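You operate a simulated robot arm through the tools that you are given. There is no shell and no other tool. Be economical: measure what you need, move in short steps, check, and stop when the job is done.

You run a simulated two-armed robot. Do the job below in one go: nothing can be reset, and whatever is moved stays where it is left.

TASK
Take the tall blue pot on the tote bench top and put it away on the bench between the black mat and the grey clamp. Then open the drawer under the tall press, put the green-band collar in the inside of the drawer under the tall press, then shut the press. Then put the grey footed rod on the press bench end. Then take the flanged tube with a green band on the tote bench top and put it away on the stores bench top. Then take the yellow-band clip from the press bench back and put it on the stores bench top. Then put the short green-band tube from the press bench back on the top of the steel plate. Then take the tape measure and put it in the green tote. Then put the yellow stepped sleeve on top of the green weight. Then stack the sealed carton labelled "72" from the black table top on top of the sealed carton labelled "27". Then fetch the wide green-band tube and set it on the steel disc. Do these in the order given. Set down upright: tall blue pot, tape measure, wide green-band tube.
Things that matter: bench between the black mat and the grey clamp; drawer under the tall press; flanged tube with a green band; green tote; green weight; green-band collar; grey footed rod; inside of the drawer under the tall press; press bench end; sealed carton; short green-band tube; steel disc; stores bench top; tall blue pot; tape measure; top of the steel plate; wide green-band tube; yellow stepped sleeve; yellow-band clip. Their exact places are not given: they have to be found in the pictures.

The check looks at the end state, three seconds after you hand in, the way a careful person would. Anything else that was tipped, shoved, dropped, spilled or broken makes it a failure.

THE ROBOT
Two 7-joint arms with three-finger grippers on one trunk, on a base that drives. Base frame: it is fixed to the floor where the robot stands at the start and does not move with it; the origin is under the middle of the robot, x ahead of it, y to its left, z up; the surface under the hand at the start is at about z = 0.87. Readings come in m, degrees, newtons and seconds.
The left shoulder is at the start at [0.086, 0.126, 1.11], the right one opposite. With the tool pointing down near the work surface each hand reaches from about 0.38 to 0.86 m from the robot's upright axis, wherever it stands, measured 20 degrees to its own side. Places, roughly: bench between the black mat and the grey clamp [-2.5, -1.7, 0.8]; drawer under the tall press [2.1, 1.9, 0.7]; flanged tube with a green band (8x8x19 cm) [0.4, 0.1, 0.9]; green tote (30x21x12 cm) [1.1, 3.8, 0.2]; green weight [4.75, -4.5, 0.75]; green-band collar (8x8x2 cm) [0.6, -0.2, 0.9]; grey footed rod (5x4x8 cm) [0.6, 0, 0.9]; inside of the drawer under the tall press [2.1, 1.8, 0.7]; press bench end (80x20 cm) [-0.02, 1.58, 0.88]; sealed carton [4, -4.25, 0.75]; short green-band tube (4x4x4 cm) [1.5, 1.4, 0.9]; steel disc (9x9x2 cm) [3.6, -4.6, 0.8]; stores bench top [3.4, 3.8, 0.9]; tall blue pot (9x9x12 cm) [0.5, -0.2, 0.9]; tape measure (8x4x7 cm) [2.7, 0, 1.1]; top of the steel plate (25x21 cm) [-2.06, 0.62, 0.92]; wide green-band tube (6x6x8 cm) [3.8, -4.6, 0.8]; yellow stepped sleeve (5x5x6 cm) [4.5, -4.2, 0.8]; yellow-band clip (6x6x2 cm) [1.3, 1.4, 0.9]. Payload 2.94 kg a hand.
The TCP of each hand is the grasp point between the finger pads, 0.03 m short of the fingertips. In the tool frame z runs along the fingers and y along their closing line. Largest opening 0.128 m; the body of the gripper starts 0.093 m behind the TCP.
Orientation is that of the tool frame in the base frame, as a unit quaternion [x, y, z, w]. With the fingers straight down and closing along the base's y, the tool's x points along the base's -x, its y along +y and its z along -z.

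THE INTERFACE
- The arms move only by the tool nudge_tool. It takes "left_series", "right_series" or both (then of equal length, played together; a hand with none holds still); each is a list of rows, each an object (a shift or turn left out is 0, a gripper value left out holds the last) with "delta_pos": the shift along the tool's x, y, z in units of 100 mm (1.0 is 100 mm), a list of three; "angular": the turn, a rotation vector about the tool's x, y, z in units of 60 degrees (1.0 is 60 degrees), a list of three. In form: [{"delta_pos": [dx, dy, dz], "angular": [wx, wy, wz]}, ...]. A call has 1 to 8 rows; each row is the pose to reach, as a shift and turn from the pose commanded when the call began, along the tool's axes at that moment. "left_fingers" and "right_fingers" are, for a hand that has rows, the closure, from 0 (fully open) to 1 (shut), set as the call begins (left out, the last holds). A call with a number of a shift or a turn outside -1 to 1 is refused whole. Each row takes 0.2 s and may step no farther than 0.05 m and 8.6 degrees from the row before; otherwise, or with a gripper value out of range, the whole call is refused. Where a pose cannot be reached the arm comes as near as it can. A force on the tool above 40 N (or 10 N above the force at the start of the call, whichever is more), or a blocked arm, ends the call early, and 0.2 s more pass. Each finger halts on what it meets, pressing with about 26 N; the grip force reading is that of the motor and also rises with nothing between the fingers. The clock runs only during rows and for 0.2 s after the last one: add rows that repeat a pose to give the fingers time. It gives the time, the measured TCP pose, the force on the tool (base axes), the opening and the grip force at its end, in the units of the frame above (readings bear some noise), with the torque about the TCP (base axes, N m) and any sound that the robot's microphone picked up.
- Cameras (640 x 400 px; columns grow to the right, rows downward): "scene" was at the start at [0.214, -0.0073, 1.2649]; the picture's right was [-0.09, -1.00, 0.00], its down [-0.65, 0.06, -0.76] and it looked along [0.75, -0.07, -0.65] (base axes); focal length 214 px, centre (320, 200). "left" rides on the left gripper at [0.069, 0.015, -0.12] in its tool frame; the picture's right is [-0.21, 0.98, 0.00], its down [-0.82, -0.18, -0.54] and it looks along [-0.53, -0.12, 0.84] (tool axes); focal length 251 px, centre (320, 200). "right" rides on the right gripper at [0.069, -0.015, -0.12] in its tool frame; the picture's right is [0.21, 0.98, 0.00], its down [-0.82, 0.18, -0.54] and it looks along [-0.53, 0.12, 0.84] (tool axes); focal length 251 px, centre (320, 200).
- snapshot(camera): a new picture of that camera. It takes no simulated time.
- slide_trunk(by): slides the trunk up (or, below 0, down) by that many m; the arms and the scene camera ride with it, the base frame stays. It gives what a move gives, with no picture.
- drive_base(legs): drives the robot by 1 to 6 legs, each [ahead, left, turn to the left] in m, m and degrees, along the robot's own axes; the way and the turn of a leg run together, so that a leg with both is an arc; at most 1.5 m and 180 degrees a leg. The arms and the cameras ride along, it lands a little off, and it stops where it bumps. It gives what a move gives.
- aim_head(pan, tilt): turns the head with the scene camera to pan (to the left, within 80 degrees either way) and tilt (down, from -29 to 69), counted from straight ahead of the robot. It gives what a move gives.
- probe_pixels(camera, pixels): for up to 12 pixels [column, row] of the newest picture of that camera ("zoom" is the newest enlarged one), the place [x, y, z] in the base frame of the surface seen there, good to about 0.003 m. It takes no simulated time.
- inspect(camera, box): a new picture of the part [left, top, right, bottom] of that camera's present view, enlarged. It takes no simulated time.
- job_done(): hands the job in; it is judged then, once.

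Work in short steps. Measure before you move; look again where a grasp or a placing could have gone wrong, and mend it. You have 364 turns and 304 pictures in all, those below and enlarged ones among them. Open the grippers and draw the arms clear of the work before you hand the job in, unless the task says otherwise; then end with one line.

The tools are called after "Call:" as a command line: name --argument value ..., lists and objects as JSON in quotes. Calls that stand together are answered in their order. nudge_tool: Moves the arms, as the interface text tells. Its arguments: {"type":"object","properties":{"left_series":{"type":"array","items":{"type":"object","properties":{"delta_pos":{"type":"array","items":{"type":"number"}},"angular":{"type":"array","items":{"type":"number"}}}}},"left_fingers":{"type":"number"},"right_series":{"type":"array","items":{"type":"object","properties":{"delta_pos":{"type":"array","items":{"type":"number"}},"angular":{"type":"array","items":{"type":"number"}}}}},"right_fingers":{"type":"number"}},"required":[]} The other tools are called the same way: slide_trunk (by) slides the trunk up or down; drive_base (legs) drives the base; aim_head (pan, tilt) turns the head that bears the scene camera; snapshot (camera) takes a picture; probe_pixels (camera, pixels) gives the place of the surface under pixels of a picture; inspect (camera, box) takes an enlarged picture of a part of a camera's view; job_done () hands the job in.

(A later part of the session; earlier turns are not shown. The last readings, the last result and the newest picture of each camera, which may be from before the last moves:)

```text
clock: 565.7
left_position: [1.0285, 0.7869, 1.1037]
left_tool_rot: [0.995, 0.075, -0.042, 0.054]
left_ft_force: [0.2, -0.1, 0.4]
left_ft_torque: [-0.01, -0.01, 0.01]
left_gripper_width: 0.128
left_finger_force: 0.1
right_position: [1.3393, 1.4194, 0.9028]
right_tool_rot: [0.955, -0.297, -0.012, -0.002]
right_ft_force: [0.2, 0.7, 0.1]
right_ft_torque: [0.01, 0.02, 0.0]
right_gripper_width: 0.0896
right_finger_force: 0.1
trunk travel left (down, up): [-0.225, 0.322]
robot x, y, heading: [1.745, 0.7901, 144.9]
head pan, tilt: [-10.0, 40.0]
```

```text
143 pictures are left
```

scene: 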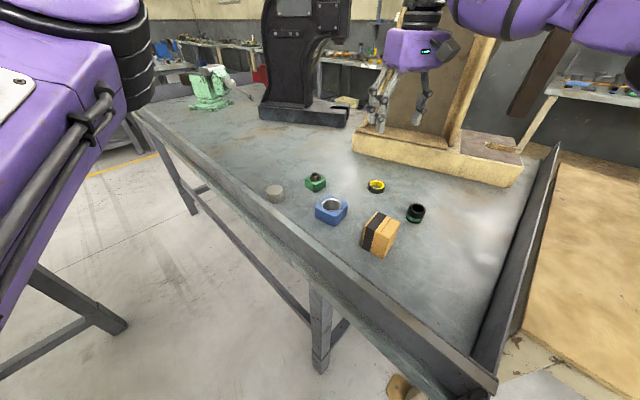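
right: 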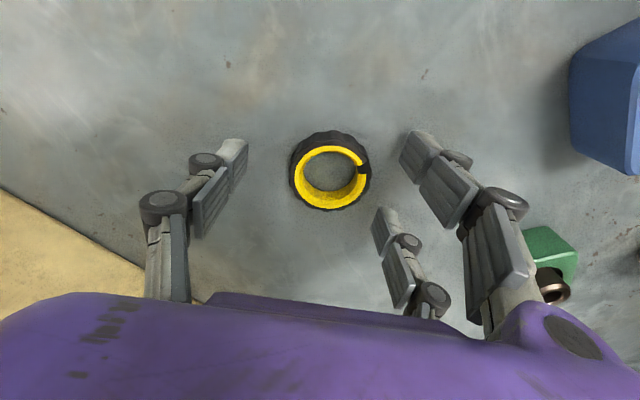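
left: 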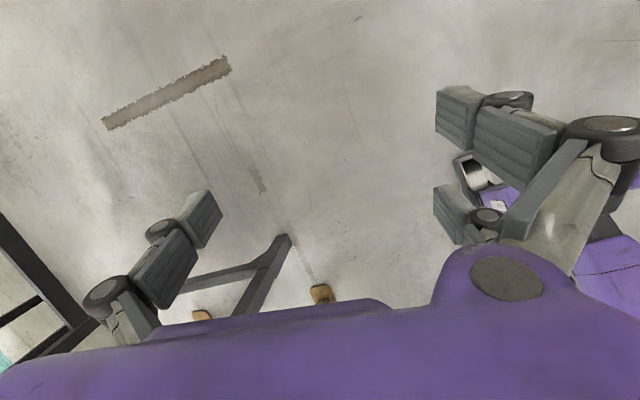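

Now at 0.903 with the ring between the fingers. Close and lift.

Call:
nudge_tool --right_series '[{"delta_pos": [0, 0.05, 0.01]}, {"delta_pos": [0, 0.05, 0.01]}, {"delta_pos": [0, 0.05, 0.01]}, {"delta_pos": [0, 0.05, 0.01]}]' --right_fingers 1

Call:
nudge_tool --right_series '[{"delta_pos": [0, 0, -0.2]}, {"delta_pos": [0, 0, -0.6]}, {"delta_pos": [0, 0, -1]}]'

Call:
snapshot --camera "right"

```text
clock: 566.7
left_position: [1.0289, 0.7868, 1.1046]
left_tool_rot: [0.995, 0.075, -0.042, 0.054]
left_ft_force: [-0.4, -0.1, -0.2]
left_ft_torque: [-0.02, -0.02, 0.02]
left_gripper_width: 0.128
left_finger_force: 0.1
right_position: [1.3358, 1.4162, 0.9011]
right_tool_rot: [0.955, -0.297, -0.012, -0.002]
right_ft_force: [-0.3, -0.4, 1.4]
right_ft_torque: [-0.03, 0.01, -0.03]
right_gripper_width: 0.0433
right_finger_force: 25.8
trunk travel left (down, up): [-0.225, 0.322]
robot x, y, heading: [1.7499, 0.7954, 144.8]
head pan, tilt: [-10.0, 40.0]
```

```text
clock: 567.5
left_position: [1.0298, 0.7858, 1.104]
left_tool_rot: [0.995, 0.076, -0.041, 0.054]
left_ft_force: [0.6, 0.4, -0.6]
left_ft_torque: [-0.03, -0.01, 0.01]
left_gripper_width: 0.128
left_finger_force: 0.0
right_position: [1.3392, 1.4142, 1.0006]
right_tool_rot: [0.955, -0.298, -0.012, -0.002]
right_ft_force: [0.8, 0.0, 0.0]
right_ft_torque: [0.02, -0.01, -0.01]
right_gripper_width: 0.0433
right_finger_force: 25.7
trunk travel left (down, up): [-0.225, 0.322]
robot x, y, heading: [1.7532, 0.7928, 145.0]
head pan, tilt: [-10.0, 40.0]
```

```text
142 pictures are left
```

right: 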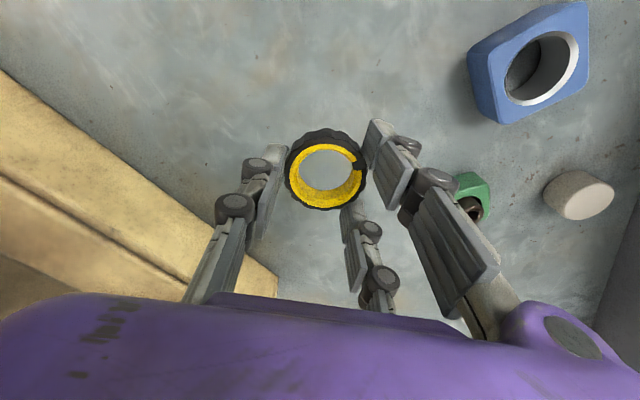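

Clip held. Lift/tuck the hand, raise the trunk, turn back to heading 180 and reverse out east.

Call:
nudge_tool --right_series '[{"delta_pos": [0, 0, -0.4]}, {"delta_pos": [0.3, 0.3, -0.4]}, {"delta_pos": [0.6, 0.6, -0.4]}, {"delta_pos": [0.9, 0.9, -0.4]}]'

Call:
slide_trunk --by 0.1

Call:
drive_base --legs '[[0, 0, 35], [-0.75, 0, 0]]'

Call:
snapshot --camera "scene"

```text
clock: 568.5
left_position: [1.0288, 0.7862, 1.1036]
left_tool_rot: [0.995, 0.075, -0.043, 0.053]
left_ft_force: [0.4, -0.3, 1.0]
left_ft_torque: [0.03, -0.05, 0.01]
left_gripper_width: 0.1282
left_finger_force: 0.0
right_position: [1.3628, 1.2871, 1.041]
right_tool_rot: [0.955, -0.298, -0.011, -0.002]
right_ft_force: [0.9, -0.8, 0.7]
right_ft_torque: [0.03, -0.05, -0.03]
right_gripper_width: 0.0433
right_finger_force: 25.9
right hand out of reach, approached as far as the arm can: row 1
trunk travel left (down, up): [-0.225, 0.322]
robot x, y, heading: [1.7498, 0.7914, 145.1]
head pan, tilt: [-10.0, 40.0]
```

```text
clock: 569.8
left_position: [1.0296, 0.7865, 1.2034]
left_tool_rot: [0.995, 0.075, -0.041, 0.054]
left_ft_force: [-0.3, -0.1, -0.6]
left_ft_torque: [0.02, 0.0, -0.04]
left_gripper_width: 0.1278
left_finger_force: 0.1
right_position: [1.3617, 1.288, 1.1396]
right_tool_rot: [0.955, -0.297, -0.011, -0.002]
right_ft_force: [0.7, 0.0, -0.4]
right_ft_torque: [-0.01, -0.03, -0.01]
right_gripper_width: 0.0432
right_finger_force: 25.9
trunk travel left (down, up): [-0.325, 0.222]
robot x, y, heading: [1.7482, 0.7939, 145.1]
head pan, tilt: [-10.0, 40.0]
```

```text
clock: 575.5
left_position: [1.9146, 0.3687, 1.2036]
left_tool_rot: [0.923, 0.377, -0.024, 0.064]
left_ft_force: [0.1, -0.9, 0.4]
left_ft_torque: [0.03, -0.03, 0.02]
left_gripper_width: 0.1283
left_finger_force: 0.0
right_position: [1.8918, 0.9712, 1.1402]
right_tool_rot: [1.0, 0.009, -0.012, 0.002]
right_ft_force: [-0.9, 0.7, -0.1]
right_ft_torque: [0.02, 0.02, 0.0]
right_gripper_width: 0.0431
right_finger_force: 26.2
trunk travel left (down, up): [-0.325, 0.222]
robot x, y, heading: [2.494, 0.7939, -179.2]
head pan, tilt: [-10.0, 40.0]
```

```text
141 pictures are left
```

scene: 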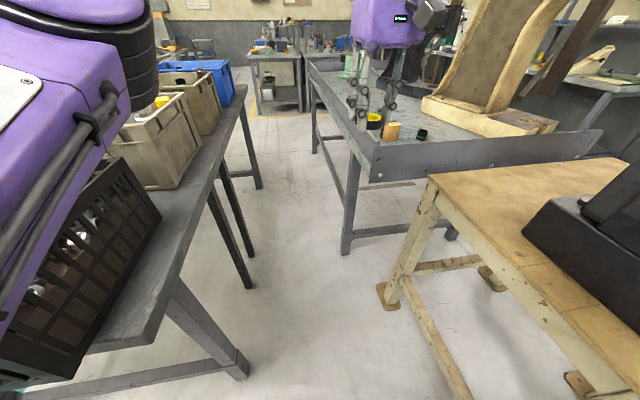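

Backing to x≈3.0, then turning right to face north and driving to the stores bench.

Call:
drive_base --legs '[[-0.25, -0.1, 0], [-0.25, -0.07, 0], [0, 0, -90]]'

Call:
aim_head --pan -5 --tilt 30

Call:
snapshot --camera "scene"

```text
clock: 582.7
left_position: [2.5622, 1.5459, 1.2032]
left_tool_rot: [0.923, -0.379, -0.062, 0.029]
left_ft_force: [-0.3, 0.0, 0.4]
left_ft_torque: [-0.02, -0.02, -0.02]
left_gripper_width: 0.1279
left_finger_force: 0.1
right_position: [3.1628, 1.577, 1.141]
right_tool_rot: [0.72, -0.694, -0.01, -0.008]
right_ft_force: [-0.9, 0.3, -1.0]
right_ft_torque: [-0.03, 0.0, -0.02]
right_gripper_width: 0.0434
right_finger_force: 26.3
trunk travel left (down, up): [-0.325, 0.222]
robot x, y, heading: [2.9981, 0.9718, 91.6]
head pan, tilt: [-10.0, 40.0]
```

```text
clock: 583.5
left_position: [2.5611, 1.5454, 1.204]
left_tool_rot: [0.923, -0.379, -0.061, 0.029]
left_ft_force: [0.3, 0.2, 0.7]
left_ft_torque: [0.01, 0.03, -0.03]
left_gripper_width: 0.1278
left_finger_force: 0.0
right_position: [3.1612, 1.5779, 1.1396]
right_tool_rot: [0.721, -0.693, -0.01, -0.007]
right_ft_force: [0.4, -0.2, 0.0]
right_ft_torque: [0.01, -0.01, 0.02]
right_gripper_width: 0.043
right_finger_force: 26.2
trunk travel left (down, up): [-0.325, 0.222]
robot x, y, heading: [2.9977, 0.9725, 91.7]
head pan, tilt: [-5.0, 30.0]
```

```text
140 pictures are left
```

scene: 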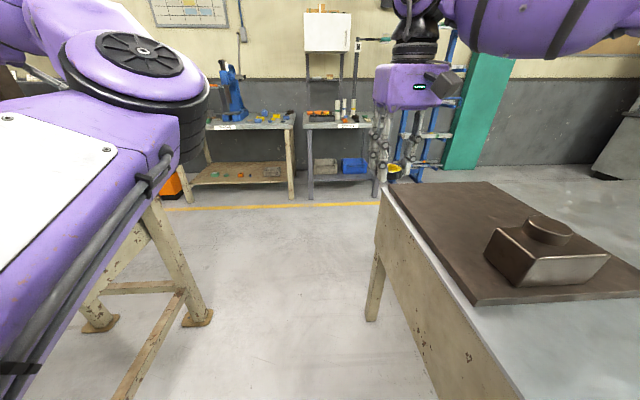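

Driving north to the stores bench.

Call:
drive_base --legs '[[1.0, 0, -1.7], [0.85, 0, 0]]'

Call:
aim_head --pan -5 --tilt 38

Call:
snapshot --camera "scene"

```text
clock: 592.8
left_position: [2.5615, 3.407, 1.2039]
left_tool_rot: [0.918, -0.391, -0.062, 0.028]
left_ft_force: [-0.8, 0.3, 0.0]
left_ft_torque: [0.03, 0.02, 0.01]
left_gripper_width: 0.1279
left_finger_force: 0.1
right_position: [3.1621, 3.4229, 1.1397]
right_tool_rot: [0.711, -0.703, -0.011, -0.008]
right_ft_force: [0.4, 0.3, -1.0]
right_ft_torque: [0.01, -0.01, 0.02]
right_gripper_width: 0.0431
right_finger_force: 25.9
trunk travel left (down, up): [-0.325, 0.222]
robot x, y, heading: [2.9809, 2.8218, 90.1]
head pan, tilt: [-5.0, 30.0]
```

```text
clock: 593.4
left_position: [2.5619, 3.4051, 1.2034]
left_tool_rot: [0.918, -0.391, -0.062, 0.029]
left_ft_force: [-0.6, -0.7, 0.5]
left_ft_torque: [-0.02, 0.0, -0.01]
left_gripper_width: 0.1281
left_finger_force: 0.1
right_position: [3.1621, 3.4236, 1.1404]
right_tool_rot: [0.711, -0.703, -0.011, -0.008]
right_ft_force: [-0.2, -0.6, -0.2]
right_ft_torque: [0.02, 0.02, 0.01]
right_gripper_width: 0.043
right_finger_force: 26.1
trunk travel left (down, up): [-0.325, 0.222]
robot x, y, heading: [2.9796, 2.8178, 90.1]
head pan, tilt: [-5.0, 38.0]
```

```text
139 pictures are left
```

scene: 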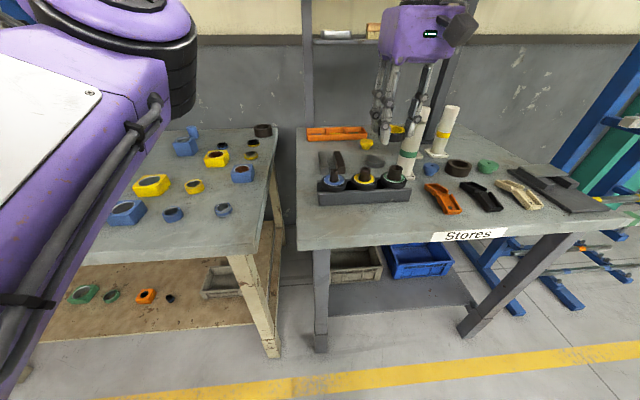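

Probing the front strip before lowering.

Call:
probe_pixels --camera "scene" --pixels '[[360, 204], [360, 210], [360, 220], [360, 228], [330, 215], [330, 232]]'

Call:
nudge_tool --right_series '[{"delta_pos": [-0.3, 0, 0.4]}, {"delta_pos": [-0.3, 0, 0.8]}, {"delta_pos": [-0.3, 0, 1]}]'

Call:
snapshot --camera "right"

```text
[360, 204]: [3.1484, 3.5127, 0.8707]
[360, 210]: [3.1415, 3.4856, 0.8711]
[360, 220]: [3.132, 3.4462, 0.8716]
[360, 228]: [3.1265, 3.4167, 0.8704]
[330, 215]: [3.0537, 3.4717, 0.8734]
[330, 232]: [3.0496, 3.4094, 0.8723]
```

```text
clock: 594.2
left_position: [2.5616, 3.4068, 1.2025]
left_tool_rot: [0.918, -0.391, -0.062, 0.027]
left_ft_force: [0.3, -0.1, -0.5]
left_ft_torque: [-0.01, 0.01, 0.01]
left_gripper_width: 0.1284
left_finger_force: 0.1
right_position: [3.1668, 3.4567, 1.0404]
right_tool_rot: [0.71, -0.704, -0.01, -0.007]
right_ft_force: [-0.1, -0.5, 0.3]
right_ft_torque: [0.01, 0.03, 0.0]
right_gripper_width: 0.0429
right_finger_force: 25.9
right hand out of reach, approached as far as the arm can: row 1, 2, 3
trunk travel left (down, up): [-0.325, 0.222]
robot x, y, heading: [2.9821, 2.8221, 89.9]
head pan, tilt: [-5.0, 38.0]
```

```text
138 pictures are left
```

right: 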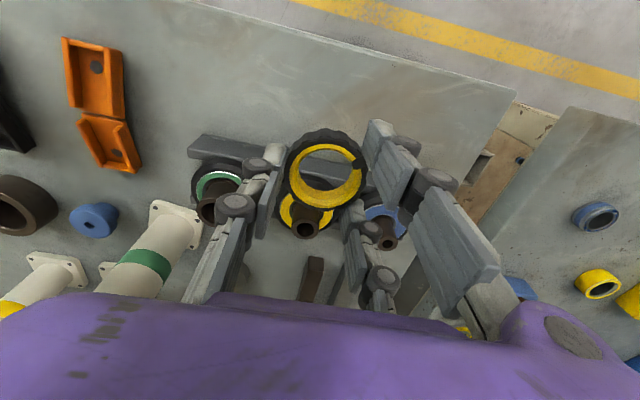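

Lowering the clip to the bench.

Call:
nudge_tool --right_series '[{"delta_pos": [0, 0, 0.4]}, {"delta_pos": [0, 0, 0.8]}, {"delta_pos": [0, 0, 1]}]'

Call:
nudge_tool --right_series '[{"delta_pos": [0, 0, 0.2]}, {"delta_pos": [0, 0, 0.32]}, {"delta_pos": [0, 0, 0.36]}]'

```text
clock: 595.0
left_position: [2.5613, 3.4077, 1.204]
left_tool_rot: [0.918, -0.391, -0.063, 0.028]
left_ft_force: [-0.2, -0.6, 0.1]
left_ft_torque: [-0.01, 0.0, -0.02]
left_gripper_width: 0.1278
left_finger_force: 0.1
right_position: [3.1678, 3.4589, 0.9432]
right_tool_rot: [0.71, -0.704, -0.011, -0.007]
right_ft_force: [-0.6, -0.8, 0.3]
right_ft_torque: [-0.04, -0.05, -0.02]
right_gripper_width: 0.0433
right_finger_force: 25.7
trunk travel left (down, up): [-0.325, 0.222]
robot x, y, heading: [2.9797, 2.8197, 90.1]
head pan, tilt: [-5.0, 38.0]
```

```text
clock: 595.8
left_position: [2.5605, 3.4066, 1.2041]
left_tool_rot: [0.918, -0.391, -0.062, 0.028]
left_ft_force: [0.1, 0.8, -0.1]
left_ft_torque: [0.03, 0.03, 0.01]
left_gripper_width: 0.1282
left_finger_force: 0.0
right_position: [3.1713, 3.4544, 0.9068]
right_tool_rot: [0.711, -0.703, -0.01, -0.008]
right_ft_force: [-0.1, 0.3, 0.9]
right_ft_torque: [-0.01, -0.02, -0.01]
right_gripper_width: 0.0433
right_finger_force: 26.3
right hand out of reach, approached as far as the arm can: row 1, 2, 3
trunk travel left (down, up): [-0.325, 0.222]
robot x, y, heading: [2.9802, 2.8209, 90.0]
head pan, tilt: [-5.0, 38.0]
```

6 mm to go, reach-limited; I use the trunk for the last bit.

Call:
slide_trunk --by -0.006

```text
clock: 596.4
left_position: [2.5607, 3.4057, 1.1991]
left_tool_rot: [0.918, -0.391, -0.061, 0.027]
left_ft_force: [-0.5, 0.1, -0.6]
left_ft_torque: [-0.01, 0.02, -0.03]
left_gripper_width: 0.128
left_finger_force: 0.0
right_position: [3.1708, 3.4535, 0.9023]
right_tool_rot: [0.71, -0.704, -0.01, -0.007]
right_ft_force: [1.0, -1.3, 11.5]
right_ft_torque: [-0.24, -0.13, 0.02]
right_gripper_width: 0.043
right_finger_force: 25.9
trunk travel left (down, up): [-0.319, 0.228]
robot x, y, heading: [2.9794, 2.8224, 90.0]
head pan, tilt: [-5.0, 38.0]
```

Contact felt. Opening and lifting away.

Call:
nudge_tool --right_series '[{"delta_pos": [0, 0, 0]}, {"delta_pos": [0, 0, 0]}, {"delta_pos": [0, 0, -0.3]}, {"delta_pos": [0, 0, -0.7]}, {"delta_pos": [0, 0, -1]}]' --right_fingers 0.3

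Call:
nudge_tool --right_series '[{"delta_pos": [0.3, 0, -0.3]}, {"delta_pos": [0.6, 0, -0.7]}, {"delta_pos": [0.8, 0, -1]}]'

Call:
snapshot --camera "scene"

```text
clock: 597.6
left_position: [2.5609, 3.4056, 1.1984]
left_tool_rot: [0.918, -0.391, -0.062, 0.028]
left_ft_force: [0.0, -1.6, -0.1]
left_ft_torque: [0.02, 0.02, -0.01]
left_gripper_width: 0.128
left_finger_force: 0.0
right_position: [3.1722, 3.4513, 1.0015]
right_tool_rot: [0.711, -0.703, -0.01, -0.008]
right_ft_force: [0.5, 0.9, 0.2]
right_ft_torque: [0.04, -0.01, 0.0]
right_gripper_width: 0.0898
right_finger_force: 0.0
trunk travel left (down, up): [-0.319, 0.228]
robot x, y, heading: [2.982, 2.8186, 90.0]
head pan, tilt: [-5.0, 38.0]
```

```text
clock: 598.4
left_position: [2.5608, 3.4052, 1.1983]
left_tool_rot: [0.918, -0.392, -0.063, 0.028]
left_ft_force: [-0.2, -0.2, 0.4]
left_ft_torque: [0.0, -0.02, 0.01]
left_gripper_width: 0.128
left_finger_force: 0.2
right_position: [3.172, 3.3671, 1.0986]
right_tool_rot: [0.711, -0.703, -0.009, -0.007]
right_ft_force: [0.2, 0.3, -0.7]
right_ft_torque: [0.03, 0.0, -0.01]
right_gripper_width: 0.0895
right_finger_force: 0.1
trunk travel left (down, up): [-0.319, 0.228]
robot x, y, heading: [2.978, 2.8202, 90.2]
head pan, tilt: [-5.0, 38.0]
```

```text
137 pictures are left
```

scene: 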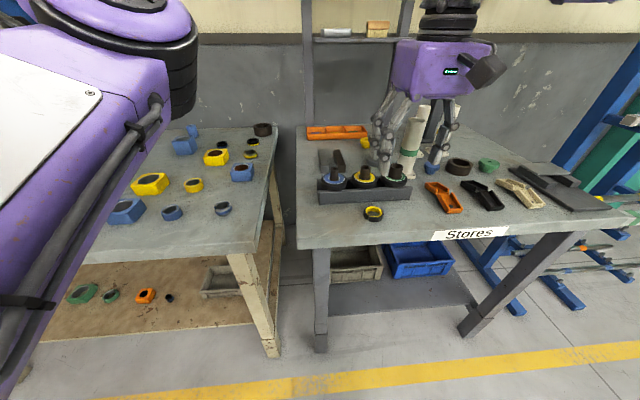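

Clip is on the stores bench. Now the short green-band tube: I retrace the route to the corridor by the press bench.

Call:
nudge_tool --right_series '[{"delta_pos": [-0.2, 0.15, -0.2]}, {"delta_pos": [-0.4, 0.3, -0.45]}]'

Call:
slide_trunk --by 0.006

Call:
drive_base --legs '[[-1.0, 0, 0], [-0.85, 0, 0], [0, -0.02, 90]]'

Call:
aim_head --pan 0 --tilt 35

Call:
snapshot --camera "scene"

```text
clock: 599.0
left_position: [2.5626, 3.4109, 1.1959]
left_tool_rot: [0.917, -0.392, -0.062, 0.03]
left_ft_force: [0.7, 2.4, 0.2]
left_ft_torque: [-0.12, 0.13, 0.03]
left_gripper_width: 0.1276
left_finger_force: 0.1
right_position: [3.1461, 3.413, 1.1432]
right_tool_rot: [0.71, -0.705, -0.009, -0.007]
right_ft_force: [-0.4, 0.3, 2.6]
right_ft_torque: [-0.02, -0.01, 0.01]
right_gripper_width: 0.0898
right_finger_force: 0.7
trunk travel left (down, up): [-0.319, 0.228]
robot x, y, heading: [2.982, 2.8182, 90.0]
head pan, tilt: [-5.0, 38.0]
```

```text
clock: 599.5
left_position: [2.5622, 3.4066, 1.2029]
left_tool_rot: [0.918, -0.391, -0.062, 0.029]
left_ft_force: [0.8, 0.0, 0.0]
left_ft_torque: [0.01, -0.01, -0.01]
left_gripper_width: 0.1284
left_finger_force: 0.0
right_position: [3.144, 3.4107, 1.1495]
right_tool_rot: [0.71, -0.704, -0.01, -0.006]
right_ft_force: [0.1, 0.3, -0.6]
right_ft_torque: [-0.03, -0.01, 0.02]
right_gripper_width: 0.0896
right_finger_force: 0.0
trunk travel left (down, up): [-0.325, 0.222]
robot x, y, heading: [2.9817, 2.823, 90.2]
head pan, tilt: [-5.0, 38.0]
```

```text
clock: 612.7
left_position: [2.4062, 0.5577, 1.2038]
left_tool_rot: [0.921, 0.382, -0.024, 0.064]
left_ft_force: [-0.5, 0.2, -0.4]
left_ft_torque: [0.0, 0.0, 0.0]
left_gripper_width: 0.1279
left_finger_force: 0.0
right_position: [2.3913, 1.1402, 1.1512]
right_tool_rot: [1.0, 0.016, -0.013, 0.003]
right_ft_force: [0.1, 0.4, -0.3]
right_ft_torque: [0.0, -0.01, 0.01]
right_gripper_width: 0.0896
right_finger_force: 0.0
trunk travel left (down, up): [-0.325, 0.222]
robot x, y, heading: [2.9782, 0.9878, -178.8]
head pan, tilt: [-5.0, 38.0]
```

```text
clock: 613.4
left_position: [2.4058, 0.5575, 1.2035]
left_tool_rot: [0.921, 0.383, -0.025, 0.064]
left_ft_force: [-0.1, -0.2, -0.1]
left_ft_torque: [0.0, -0.01, -0.03]
left_gripper_width: 0.128
left_finger_force: 0.1
right_position: [2.3896, 1.1401, 1.1515]
right_tool_rot: [1.0, 0.016, -0.013, 0.003]
right_ft_force: [0.7, 0.4, -1.1]
right_ft_torque: [0.02, -0.01, 0.0]
right_gripper_width: 0.0898
right_finger_force: 0.1
trunk travel left (down, up): [-0.325, 0.222]
robot x, y, heading: [2.981, 0.9882, -178.2]
head pan, tilt: [0.0, 35.0]
```

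```text
136 pictures are left
```

scene: 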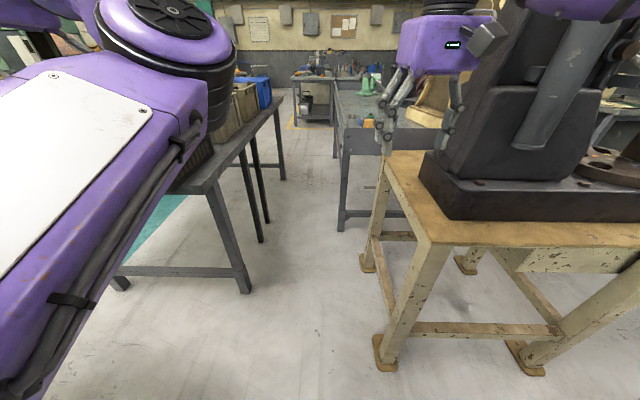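

Advancing into the corridor to x≈1.8 and turning 38° right.

Call:
drive_base --legs '[[0.45, 0.19, -1.8], [0.5, 0, 0], [0.22, 0, 0], [0, 0, -38]]'

Call:
aim_head --pan -10 --tilt 40

Call:
snapshot --camera "right"

Call:
snapshot --camera "scene"

```text
clock: 621.9
left_position: [1.1014, 0.8432, 1.2041]
left_tool_rot: [0.997, 0.044, -0.043, 0.053]
left_ft_force: [-0.3, 0.1, -0.3]
left_ft_torque: [-0.02, -0.01, 0.0]
left_gripper_width: 0.128
left_finger_force: 0.0
right_position: [1.4651, 1.298, 1.1502]
right_tool_rot: [0.945, -0.327, -0.013, -0.002]
right_ft_force: [-0.9, 0.5, -0.5]
right_ft_torque: [-0.02, 0.03, 0.0]
right_gripper_width: 0.0895
right_finger_force: 0.0
trunk travel left (down, up): [-0.325, 0.222]
robot x, y, heading: [1.8212, 0.8003, 141.7]
head pan, tilt: [0.0, 35.0]
```

```text
clock: 622.6
left_position: [1.1019, 0.8428, 1.2046]
left_tool_rot: [0.997, 0.044, -0.044, 0.052]
left_ft_force: [0.1, 0.0, 0.4]
left_ft_torque: [0.01, -0.01, -0.01]
left_gripper_width: 0.1279
left_finger_force: 0.0
right_position: [1.4648, 1.2976, 1.1511]
right_tool_rot: [0.945, -0.327, -0.013, -0.002]
right_ft_force: [-0.9, 0.5, 0.5]
right_ft_torque: [-0.04, 0.02, -0.01]
right_gripper_width: 0.0895
right_finger_force: 0.0
trunk travel left (down, up): [-0.325, 0.222]
robot x, y, heading: [1.8163, 0.8025, 141.3]
head pan, tilt: [-10.0, 40.0]
```

```text
135 pictures are left
```

right: 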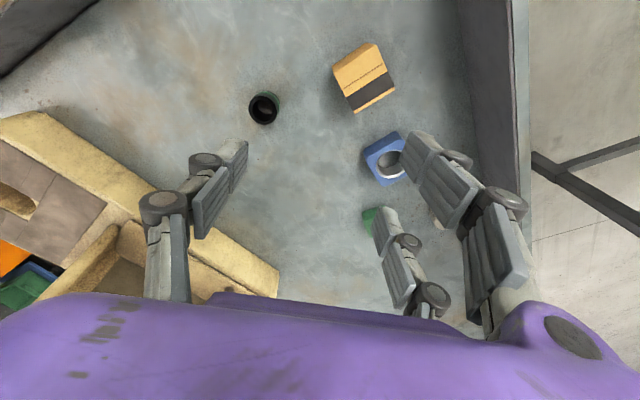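

```text
134 pictures are left
```

scene: 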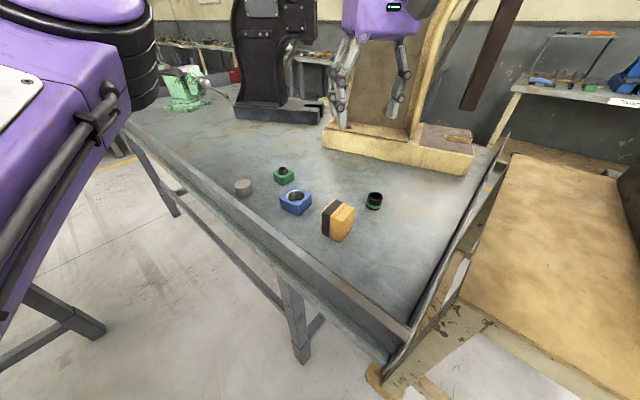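

Tube ≈(1.4785,1.379). Lower the trunk 0.1, align above it.

Call:
slide_trunk --by -0.1

Call:
nudge_tool --right_series '[{"delta_pos": [-0.2, -0.36, 0]}, {"delta_pos": [-0.4, -0.72, 0]}, {"delta_pos": [-0.4, -0.72, 0.4]}, {"delta_pos": [-0.4, -0.72, 0.7]}]'

Call:
snapshot --camera "right"

```text
clock: 623.9
left_position: [1.1026, 0.8427, 1.1048]
left_tool_rot: [0.997, 0.044, -0.044, 0.053]
left_ft_force: [1.5, 0.0, -0.7]
left_ft_torque: [0.0, 0.01, 0.02]
left_gripper_width: 0.128
left_finger_force: 0.1
right_position: [1.4662, 1.2971, 1.0516]
right_tool_rot: [0.945, -0.327, -0.013, -0.002]
right_ft_force: [0.5, -0.7, 0.5]
right_ft_torque: [0.01, 0.03, 0.0]
right_gripper_width: 0.0893
right_finger_force: 0.1
trunk travel left (down, up): [-0.225, 0.322]
robot x, y, heading: [1.8203, 0.8032, 141.4]
head pan, tilt: [-10.0, 40.0]
```

```text
clock: 624.9
left_position: [1.1007, 0.8443, 1.1038]
left_tool_rot: [0.997, 0.045, -0.044, 0.053]
left_ft_force: [0.0, 1.4, -0.1]
left_ft_torque: [0.0, 0.02, 0.01]
left_gripper_width: 0.1277
left_finger_force: 0.1
right_position: [1.4763, 1.3809, 0.9815]
right_tool_rot: [0.945, -0.327, -0.012, -0.001]
right_ft_force: [0.4, 1.0, 0.8]
right_ft_torque: [-0.01, 0.0, 0.0]
right_gripper_width: 0.0895
right_finger_force: 0.0
trunk travel left (down, up): [-0.225, 0.322]
robot x, y, heading: [1.8196, 0.7999, 141.4]
head pan, tilt: [-10.0, 40.0]
```

```text
133 pictures are left
```

right: 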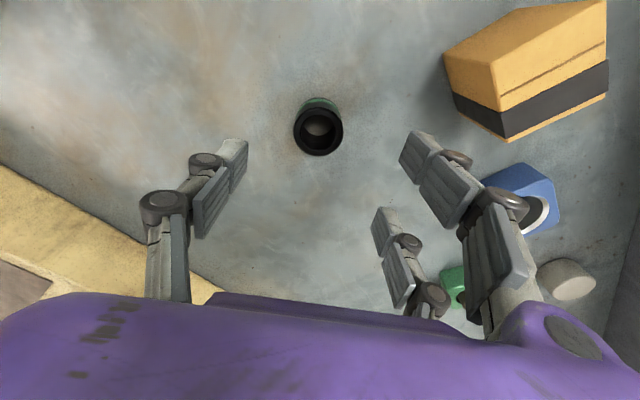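

Call:
probe_pixels --camera "right" --pixels '[[296, 130], [341, 130], [318, 109], [318, 154]]'

```text
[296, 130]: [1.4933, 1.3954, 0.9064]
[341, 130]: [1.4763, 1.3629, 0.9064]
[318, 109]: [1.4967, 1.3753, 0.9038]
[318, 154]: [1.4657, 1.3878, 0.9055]
```

Centre (1.483,1.380). Descending to 0.905 and gripping.

Call:
nudge_tool --right_series '[{"delta_pos": [0.06, -0.03, 0.3]}, {"delta_pos": [0.06, -0.03, 0.6]}, {"delta_pos": [0.06, -0.03, 0.765]}, {"delta_pos": [0.06, -0.03, 0.765]}]'

Call:
nudge_tool --right_series '[{"delta_pos": [0, 0, 0]}, {"delta_pos": [0, 0, 0]}, {"delta_pos": [0, 0, 0]}, {"delta_pos": [0, 0, 0]}]' --right_fingers 1

Call:
snapshot --camera "right"

```text
clock: 625.9
left_position: [1.1017, 0.8424, 1.1032]
left_tool_rot: [0.997, 0.044, -0.044, 0.053]
left_ft_force: [-0.2, 0.3, 0.2]
left_ft_torque: [0.01, 0.0, -0.01]
left_gripper_width: 0.128
left_finger_force: 0.0
right_position: [1.4812, 1.3788, 0.9045]
right_tool_rot: [0.945, -0.328, -0.012, -0.003]
right_ft_force: [-0.6, -0.6, 0.1]
right_ft_torque: [0.0, 0.0, 0.0]
right_gripper_width: 0.0898
right_finger_force: 0.1
trunk travel left (down, up): [-0.225, 0.322]
robot x, y, heading: [1.8232, 0.8057, 141.3]
head pan, tilt: [-10.0, 40.0]
```

```text
clock: 626.9
left_position: [1.1006, 0.8431, 1.1032]
left_tool_rot: [0.997, 0.044, -0.045, 0.052]
left_ft_force: [-0.6, -0.3, 0.0]
left_ft_torque: [-0.03, 0.0, 0.01]
left_gripper_width: 0.1284
left_finger_force: 0.1
right_position: [1.4812, 1.3802, 0.9046]
right_tool_rot: [0.945, -0.328, -0.012, -0.001]
right_ft_force: [0.9, 1.4, 1.4]
right_ft_torque: [0.06, -0.03, 0.02]
right_gripper_width: 0.029
right_finger_force: 26.6
trunk travel left (down, up): [-0.225, 0.322]
robot x, y, heading: [1.8241, 0.8033, 141.4]
head pan, tilt: [-10.0, 40.0]
```

```text
132 pictures are left
```

right: 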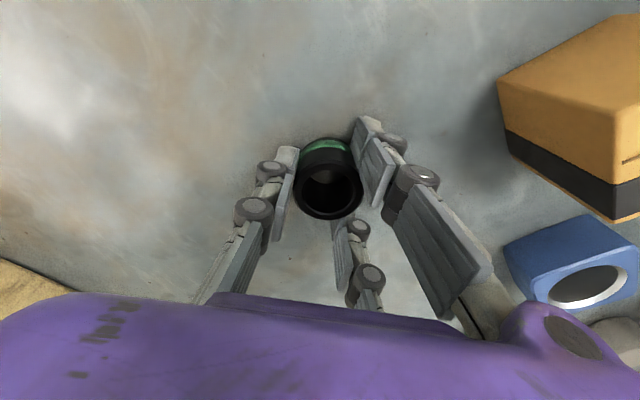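

Gripped (29 mm). Lift, tuck, raise the trunk, face west.

Call:
nudge_tool --right_series '[{"delta_pos": [0, 0, -0.4]}, {"delta_pos": [0, 0, -0.8]}, {"delta_pos": [0.2, 0.3, -1]}, {"delta_pos": [0.4, 0.65, -1]}]'

Call:
slide_trunk --by 0.1

Call:
drive_base --legs '[[0, 0, 38.5]]'

Call:
aim_head --pan 0 --tilt 25

Call:
snapshot --camera "scene"

```text
clock: 627.9
left_position: [1.1013, 0.8429, 1.104]
left_tool_rot: [0.997, 0.044, -0.044, 0.053]
left_ft_force: [-0.7, 0.8, 0.4]
left_ft_torque: [0.0, -0.03, 0.0]
left_gripper_width: 0.1282
left_finger_force: 0.1
right_position: [1.4769, 1.3014, 1.0045]
right_tool_rot: [0.945, -0.327, -0.012, -0.002]
right_ft_force: [0.2, 0.9, -1.7]
right_ft_torque: [0.0, -0.03, 0.0]
right_gripper_width: 0.0289
right_finger_force: 26.4
trunk travel left (down, up): [-0.225, 0.322]
robot x, y, heading: [1.8168, 0.8044, 141.3]
head pan, tilt: [-10.0, 40.0]
```

```text
clock: 629.2
left_position: [1.1014, 0.8427, 1.2034]
left_tool_rot: [0.997, 0.044, -0.044, 0.053]
left_ft_force: [0.1, 0.3, 0.6]
left_ft_torque: [0.01, 0.0, 0.0]
left_gripper_width: 0.1277
left_finger_force: 0.2
right_position: [1.4742, 1.3029, 1.1035]
right_tool_rot: [0.945, -0.327, -0.012, -0.001]
right_ft_force: [0.4, 1.0, -2.2]
right_ft_torque: [0.03, -0.01, 0.04]
right_gripper_width: 0.0289
right_finger_force: 25.8
trunk travel left (down, up): [-0.325, 0.222]
robot x, y, heading: [1.8185, 0.8043, 141.0]
head pan, tilt: [-10.0, 40.0]
```

```text
clock: 631.5
left_position: [1.2368, 0.3808, 1.2042]
left_tool_rot: [0.925, 0.375, -0.024, 0.063]
left_ft_force: [0.1, 0.0, -0.2]
left_ft_torque: [0.01, 0.04, 0.0]
left_gripper_width: 0.128
left_finger_force: 0.2
right_position: [1.2382, 0.9735, 1.1041]
right_tool_rot: [1.0, 0.007, -0.011, 0.003]
right_ft_force: [-0.4, 0.0, -1.5]
right_ft_torque: [-0.01, -0.01, -0.01]
right_gripper_width: 0.0289
right_finger_force: 26.3
trunk travel left (down, up): [-0.325, 0.222]
robot x, y, heading: [1.8199, 0.8039, -179.7]
head pan, tilt: [-10.0, 40.0]
```

```text
clock: 632.2
left_position: [1.2368, 0.3822, 1.2038]
left_tool_rot: [0.925, 0.374, -0.024, 0.064]
left_ft_force: [-0.2, 0.8, -0.6]
left_ft_torque: [-0.01, -0.01, 0.05]
left_gripper_width: 0.1281
left_finger_force: 0.1
right_position: [1.2371, 0.9735, 1.1043]
right_tool_rot: [1.0, 0.007, -0.012, 0.004]
right_ft_force: [-0.1, -1.5, -1.1]
right_ft_torque: [0.05, 0.01, -0.01]
right_gripper_width: 0.0289
right_finger_force: 26.1
trunk travel left (down, up): [-0.325, 0.222]
robot x, y, heading: [1.8174, 0.8034, -179.5]
head pan, tilt: [0.0, 25.0]
```

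```text
131 pictures are left
```

scene: 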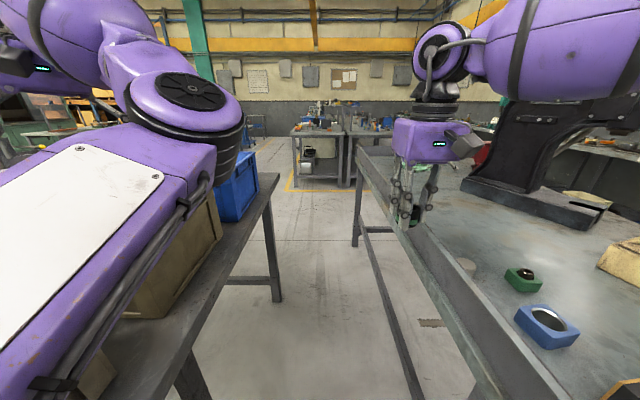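

Corridor ahead looks clear. Driving west in steps.

Call:
drive_base --legs '[[0.6, 0, -0.5], [0.6, 0, 0], [0.6, 0, 0]]'

Call:
snapshot --camera "scene"

```text
clock: 641.6
left_position: [-0.5681, 0.4074, 1.2038]
left_tool_rot: [0.929, 0.363, -0.026, 0.064]
left_ft_force: [0.5, 0.3, -1.0]
left_ft_torque: [0.0, -0.02, -0.03]
left_gripper_width: 0.1279
left_finger_force: 0.1
right_position: [-0.552, 0.9987, 1.1039]
right_tool_rot: [1.0, -0.005, -0.012, 0.002]
right_ft_force: [0.1, 0.4, -2.6]
right_ft_torque: [0.04, 0.01, 0.0]
right_gripper_width: 0.0288
right_finger_force: 26.7
trunk travel left (down, up): [-0.325, 0.222]
robot x, y, heading: [0.0261, 0.8218, 178.9]
head pan, tilt: [0.0, 25.0]
```

```text
130 pictures are left
```

scene: 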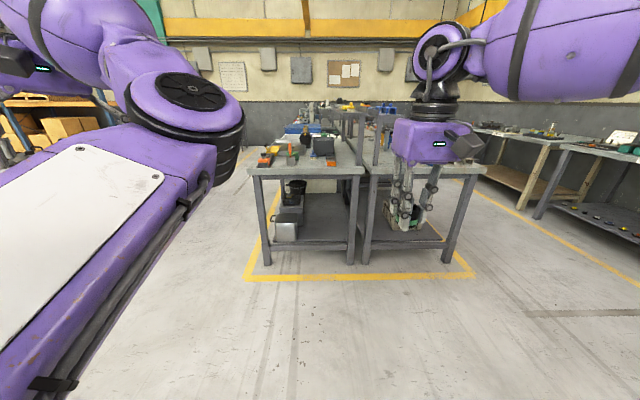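

The benches with the steel plate are ahead. Enlarging and probing.

Call:
inspect --camera "scene" --box '[235, 100, 495, 190]'

Call:
probe_pixels --camera "scene" --pixels '[[252, 170], [362, 170], [320, 165], [300, 155], [322, 148], [370, 170], [485, 172], [340, 155], [290, 160], [265, 160]]'

```text
2.46 times, centred on (365, 145) of scene
```

zoom: 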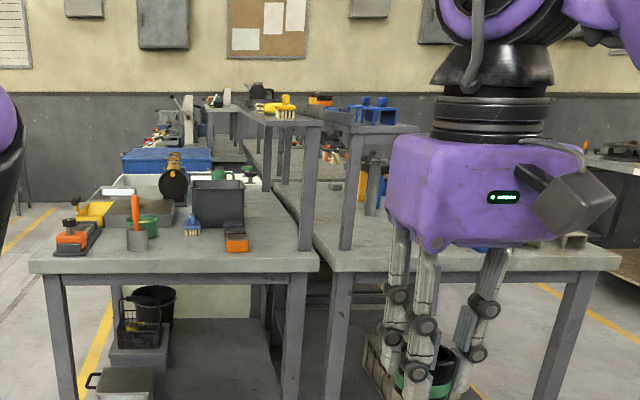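

```text
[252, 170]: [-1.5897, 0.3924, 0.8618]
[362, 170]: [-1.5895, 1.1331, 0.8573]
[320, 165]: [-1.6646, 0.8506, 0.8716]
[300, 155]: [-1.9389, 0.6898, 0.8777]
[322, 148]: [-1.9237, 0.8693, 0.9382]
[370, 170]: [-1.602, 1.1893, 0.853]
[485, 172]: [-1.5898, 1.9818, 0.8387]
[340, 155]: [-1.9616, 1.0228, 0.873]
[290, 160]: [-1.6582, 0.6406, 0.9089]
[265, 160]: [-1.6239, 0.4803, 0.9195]
```

The steel plate is best reached from the bench's south side. Going round: out of the corridor, south, west, then face north.

Call:
drive_base --legs '[[0.6, 0, 0.6], [0, 1.08, 0], [1.0, 0, 0], [0.55, 0, 0], [0, 0, -90]]'

Call:
aim_head --pan -5 --tilt 28

Call:
snapshot --camera "scene"

```text
clock: 665.8
left_position: [-2.5521, 0.279, 1.2035]
left_tool_rot: [0.922, -0.382, -0.062, 0.029]
left_ft_force: [0.7, 0.7, -0.4]
left_ft_torque: [0.01, 0.0, 0.01]
left_gripper_width: 0.128
left_finger_force: 0.0
right_position: [-1.9603, 0.2877, 1.1036]
right_tool_rot: [0.718, -0.696, -0.012, -0.007]
right_ft_force: [-0.6, 0.3, -1.9]
right_ft_torque: [-0.02, -0.03, 0.01]
right_gripper_width: 0.0289
right_finger_force: 26.2
trunk travel left (down, up): [-0.325, 0.222]
robot x, y, heading: [-2.1214, -0.2982, 91.2]
head pan, tilt: [0.0, 25.0]
```

```text
clock: 666.5
left_position: [-2.5532, 0.2797, 1.2039]
left_tool_rot: [0.922, -0.382, -0.062, 0.03]
left_ft_force: [0.8, 0.2, -0.1]
left_ft_torque: [0.0, 0.0, -0.05]
left_gripper_width: 0.1279
left_finger_force: 0.2
right_position: [-1.9604, 0.2876, 1.1042]
right_tool_rot: [0.717, -0.697, -0.01, -0.007]
right_ft_force: [-0.1, 0.1, -2.0]
right_ft_torque: [0.0, -0.04, 0.01]
right_gripper_width: 0.0289
right_finger_force: 26.2
trunk travel left (down, up): [-0.325, 0.222]
robot x, y, heading: [-2.1216, -0.2975, 91.1]
head pan, tilt: [-5.0, 28.0]
```

```text
128 pictures are left
```

scene: 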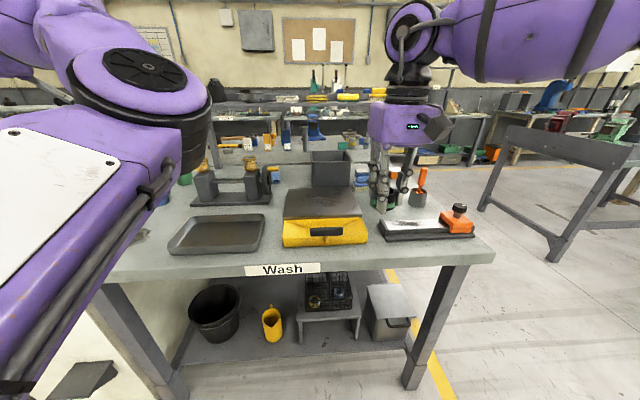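

The steel plate looks to be the dark plate on the yellow scale (322,205). Probing.

Call:
probe_pixels --camera "scene" --pixels '[[290, 192], [355, 192], [285, 217], [362, 217], [322, 203], [325, 195], [215, 235], [415, 228], [330, 172], [325, 260]]'

Call:
inspect --camera "scene" --box '[230, 130, 490, 270]'

```text
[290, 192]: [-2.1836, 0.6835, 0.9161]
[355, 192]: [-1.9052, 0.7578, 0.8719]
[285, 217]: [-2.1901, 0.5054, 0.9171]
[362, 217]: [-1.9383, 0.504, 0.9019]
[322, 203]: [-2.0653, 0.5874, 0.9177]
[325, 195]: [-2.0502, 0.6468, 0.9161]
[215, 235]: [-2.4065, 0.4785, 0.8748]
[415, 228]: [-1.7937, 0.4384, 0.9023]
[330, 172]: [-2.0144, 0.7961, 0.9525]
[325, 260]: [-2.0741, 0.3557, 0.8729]
```

```text
2.46 times, centred on (360, 200) of scene
```

zoom: 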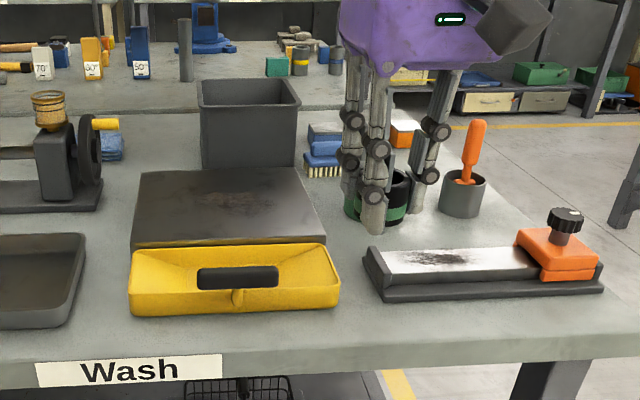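

Plate top z≈0.917, centre (-2.06,0.62). I shift left 0.1 and ahead 0.14, then extend the arm.

Call:
drive_base --legs '[[0, 0.1, -1], [0.14, 0, 0]]'

Call:
nudge_tool --right_series '[{"delta_pos": [-0.4, 0, 0]}, {"delta_pos": [-0.8, 0, 0]}, {"delta_pos": [-1, 0, 0.2]}]'

Call:
snapshot --camera "scene"

```text
clock: 669.0
left_position: [-2.6419, 0.4244, 1.205]
left_tool_rot: [0.918, -0.39, -0.062, 0.029]
left_ft_force: [-0.6, 0.7, -0.7]
left_ft_torque: [0.0, 0.03, -0.01]
left_gripper_width: 0.1279
left_finger_force: 0.0
right_position: [-2.0511, 0.4231, 1.1049]
right_tool_rot: [0.711, -0.703, -0.01, -0.007]
right_ft_force: [0.2, 0.1, -2.5]
right_ft_torque: [-0.01, 0.0, 0.01]
right_gripper_width: 0.0289
right_finger_force: 25.5
trunk travel left (down, up): [-0.325, 0.222]
robot x, y, heading: [-2.2227, -0.1578, 90.1]
head pan, tilt: [-5.0, 28.0]
```

```text
clock: 669.8
left_position: [-2.6422, 0.4271, 1.2036]
left_tool_rot: [0.918, -0.391, -0.062, 0.029]
left_ft_force: [-0.2, -0.2, 0.2]
left_ft_torque: [-0.08, 0.02, 0.01]
left_gripper_width: 0.1279
left_finger_force: 0.1
right_position: [-2.0487, 0.4546, 1.1045]
right_tool_rot: [0.711, -0.703, -0.01, -0.006]
right_ft_force: [0.2, -0.2, -1.8]
right_ft_torque: [-0.01, 0.0, 0.0]
right_gripper_width: 0.0287
right_finger_force: 25.9
right hand out of reach, approached as far as the arm can: row 1, 2, 3
trunk travel left (down, up): [-0.325, 0.222]
robot x, y, heading: [-2.2197, -0.1574, 90.0]
head pan, tilt: [-5.0, 28.0]
```

```text
126 pictures are left
```

scene: 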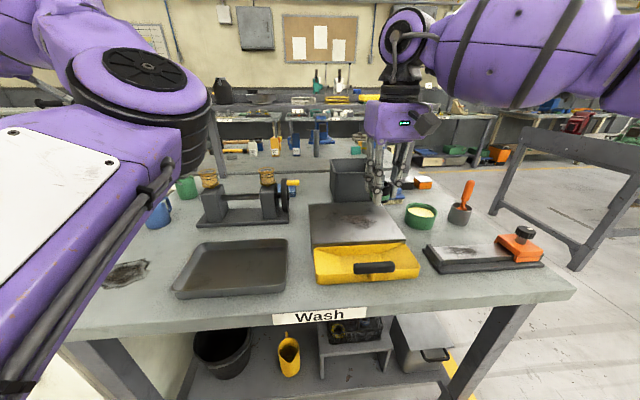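

Reach is limited at this height. I drive 0.1 closer, lower to z≈1.0, then extend.

Call:
drive_base --legs '[[0.1, 0, 0]]'

Call:
nudge_tool --right_series '[{"delta_pos": [0, 0, 0.4]}, {"delta_pos": [0, 0, 0.8]}, {"delta_pos": [-0.3, 0.1, 0.95]}, {"delta_pos": [-0.6, 0.12, 0.95]}]'

Call:
snapshot --camera "scene"

Call:
snapshot --camera "right"

```text
clock: 670.9
left_position: [-2.6429, 0.5261, 1.205]
left_tool_rot: [0.918, -0.39, -0.062, 0.028]
left_ft_force: [-0.9, 0.5, 0.0]
left_ft_torque: [-0.04, 0.0, -0.01]
left_gripper_width: 0.1278
left_finger_force: 0.0
right_position: [-2.0493, 0.5544, 1.1046]
right_tool_rot: [0.711, -0.703, -0.011, -0.007]
right_ft_force: [-0.7, 0.0, -1.4]
right_ft_torque: [-0.05, -0.03, 0.0]
right_gripper_width: 0.0288
right_finger_force: 26.4
trunk travel left (down, up): [-0.325, 0.222]
robot x, y, heading: [-2.2201, -0.0636, 90.2]
head pan, tilt: [-5.0, 28.0]
```

```text
clock: 671.9
left_position: [-2.6434, 0.5255, 1.2055]
left_tool_rot: [0.918, -0.39, -0.063, 0.028]
left_ft_force: [0.9, -0.1, 1.2]
left_ft_torque: [0.01, -0.03, -0.01]
left_gripper_width: 0.128
left_finger_force: 0.1
right_position: [-2.0517, 0.5643, 1.02]
right_tool_rot: [0.711, -0.703, -0.011, -0.007]
right_ft_force: [0.4, -1.3, -0.2]
right_ft_torque: [-0.01, -0.02, 0.0]
right_gripper_width: 0.0289
right_finger_force: 25.8
right hand out of reach, approached as far as the arm can: row 3, 4
trunk travel left (down, up): [-0.325, 0.222]
robot x, y, heading: [-2.2233, -0.0584, 90.2]
head pan, tilt: [-5.0, 28.0]
```

```text
125 pictures are left
```

scene: 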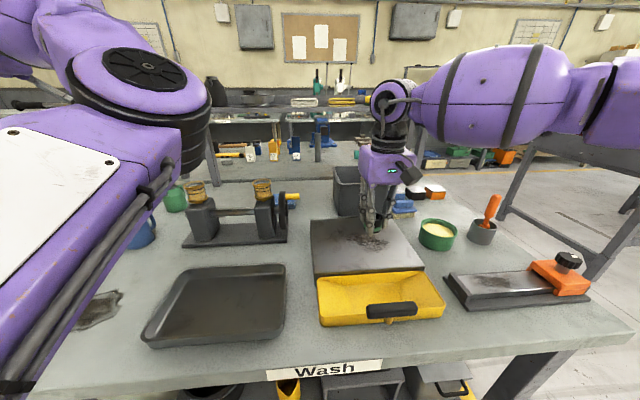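

```text
124 pictures are left
```

right: 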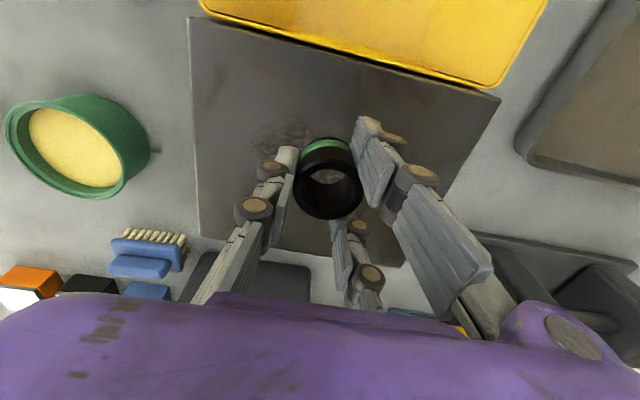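

Above the plate. A small 3.5 cm drive for centring, then lower.

Call:
drive_base --legs '[[0.035, 0, 0]]'

Call:
nudge_tool --right_series '[{"delta_pos": [0, 0, 0.3]}, {"delta_pos": [0, 0, 0.55]}, {"delta_pos": [0, 0, 0.6]}]'

Call:
nudge_tool --right_series '[{"delta_pos": [0, 0, 0.03]}, {"delta_pos": [0, 0, 0.06]}, {"delta_pos": [0, 0, 0.09]}]'

```text
clock: 672.8
left_position: [-2.6424, 0.5581, 1.2073]
left_tool_rot: [0.918, -0.39, -0.063, 0.028]
left_ft_force: [0.7, 0.8, 0.1]
left_ft_torque: [0.01, 0.03, 0.0]
left_gripper_width: 0.1281
left_finger_force: 0.1
right_position: [-2.0518, 0.5977, 1.0211]
right_tool_rot: [0.711, -0.703, -0.011, -0.007]
right_ft_force: [0.1, 0.6, -2.1]
right_ft_torque: [0.04, -0.02, -0.07]
right_gripper_width: 0.0284
right_finger_force: 26.5
trunk travel left (down, up): [-0.325, 0.222]
robot x, y, heading: [-2.2217, -0.0259, 90.3]
head pan, tilt: [-5.0, 28.0]
```

```text
clock: 673.6
left_position: [-2.6445, 0.5589, 1.205]
left_tool_rot: [0.918, -0.39, -0.063, 0.028]
left_ft_force: [-0.3, 0.3, -1.2]
left_ft_torque: [0.04, 0.02, 0.01]
left_gripper_width: 0.1279
left_finger_force: 0.0
right_position: [-2.0514, 0.5991, 0.9604]
right_tool_rot: [0.711, -0.703, -0.011, -0.007]
right_ft_force: [0.1, -0.7, -1.9]
right_ft_torque: [-0.01, 0.0, 0.0]
right_gripper_width: 0.0285
right_finger_force: 25.9
trunk travel left (down, up): [-0.325, 0.222]
robot x, y, heading: [-2.224, -0.0238, 90.0]
head pan, tilt: [-5.0, 28.0]
```

```text
clock: 674.4
left_position: [-2.6431, 0.5596, 1.2048]
left_tool_rot: [0.918, -0.39, -0.063, 0.028]
left_ft_force: [-0.6, -0.4, 0.6]
left_ft_torque: [-0.02, 0.02, 0.0]
left_gripper_width: 0.1278
left_finger_force: 0.1
right_position: [-2.052, 0.5994, 0.9499]
right_tool_rot: [0.71, -0.704, -0.012, -0.007]
right_ft_force: [0.9, 0.1, -1.6]
right_ft_torque: [-0.01, 0.02, 0.02]
right_gripper_width: 0.0288
right_finger_force: 26.1
trunk travel left (down, up): [-0.325, 0.222]
robot x, y, heading: [-2.2219, -0.0278, 90.1]
head pan, tilt: [-5.0, 28.0]
```

Call:
nudge_tool --right_series '[{"delta_pos": [0, 0, 0.02]}, {"delta_pos": [0, 0, 0.04]}, {"delta_pos": [0, 0, 0.05]}]'

```text
clock: 675.2
left_position: [-2.6429, 0.5589, 1.2053]
left_tool_rot: [0.918, -0.39, -0.062, 0.028]
left_ft_force: [0.3, -0.1, -1.0]
left_ft_torque: [0.02, -0.03, 0.01]
left_gripper_width: 0.1279
left_finger_force: 0.1
right_position: [-2.0537, 0.5988, 0.9493]
right_tool_rot: [0.71, -0.704, -0.013, -0.009]
right_ft_force: [3.0, 2.2, 23.4]
right_ft_torque: [-0.21, -0.26, 0.05]
right_gripper_width: 0.0287
right_finger_force: 26.9
trunk travel left (down, up): [-0.325, 0.222]
robot x, y, heading: [-2.2181, -0.0242, 89.9]
head pan, tilt: [-5.0, 28.0]
```

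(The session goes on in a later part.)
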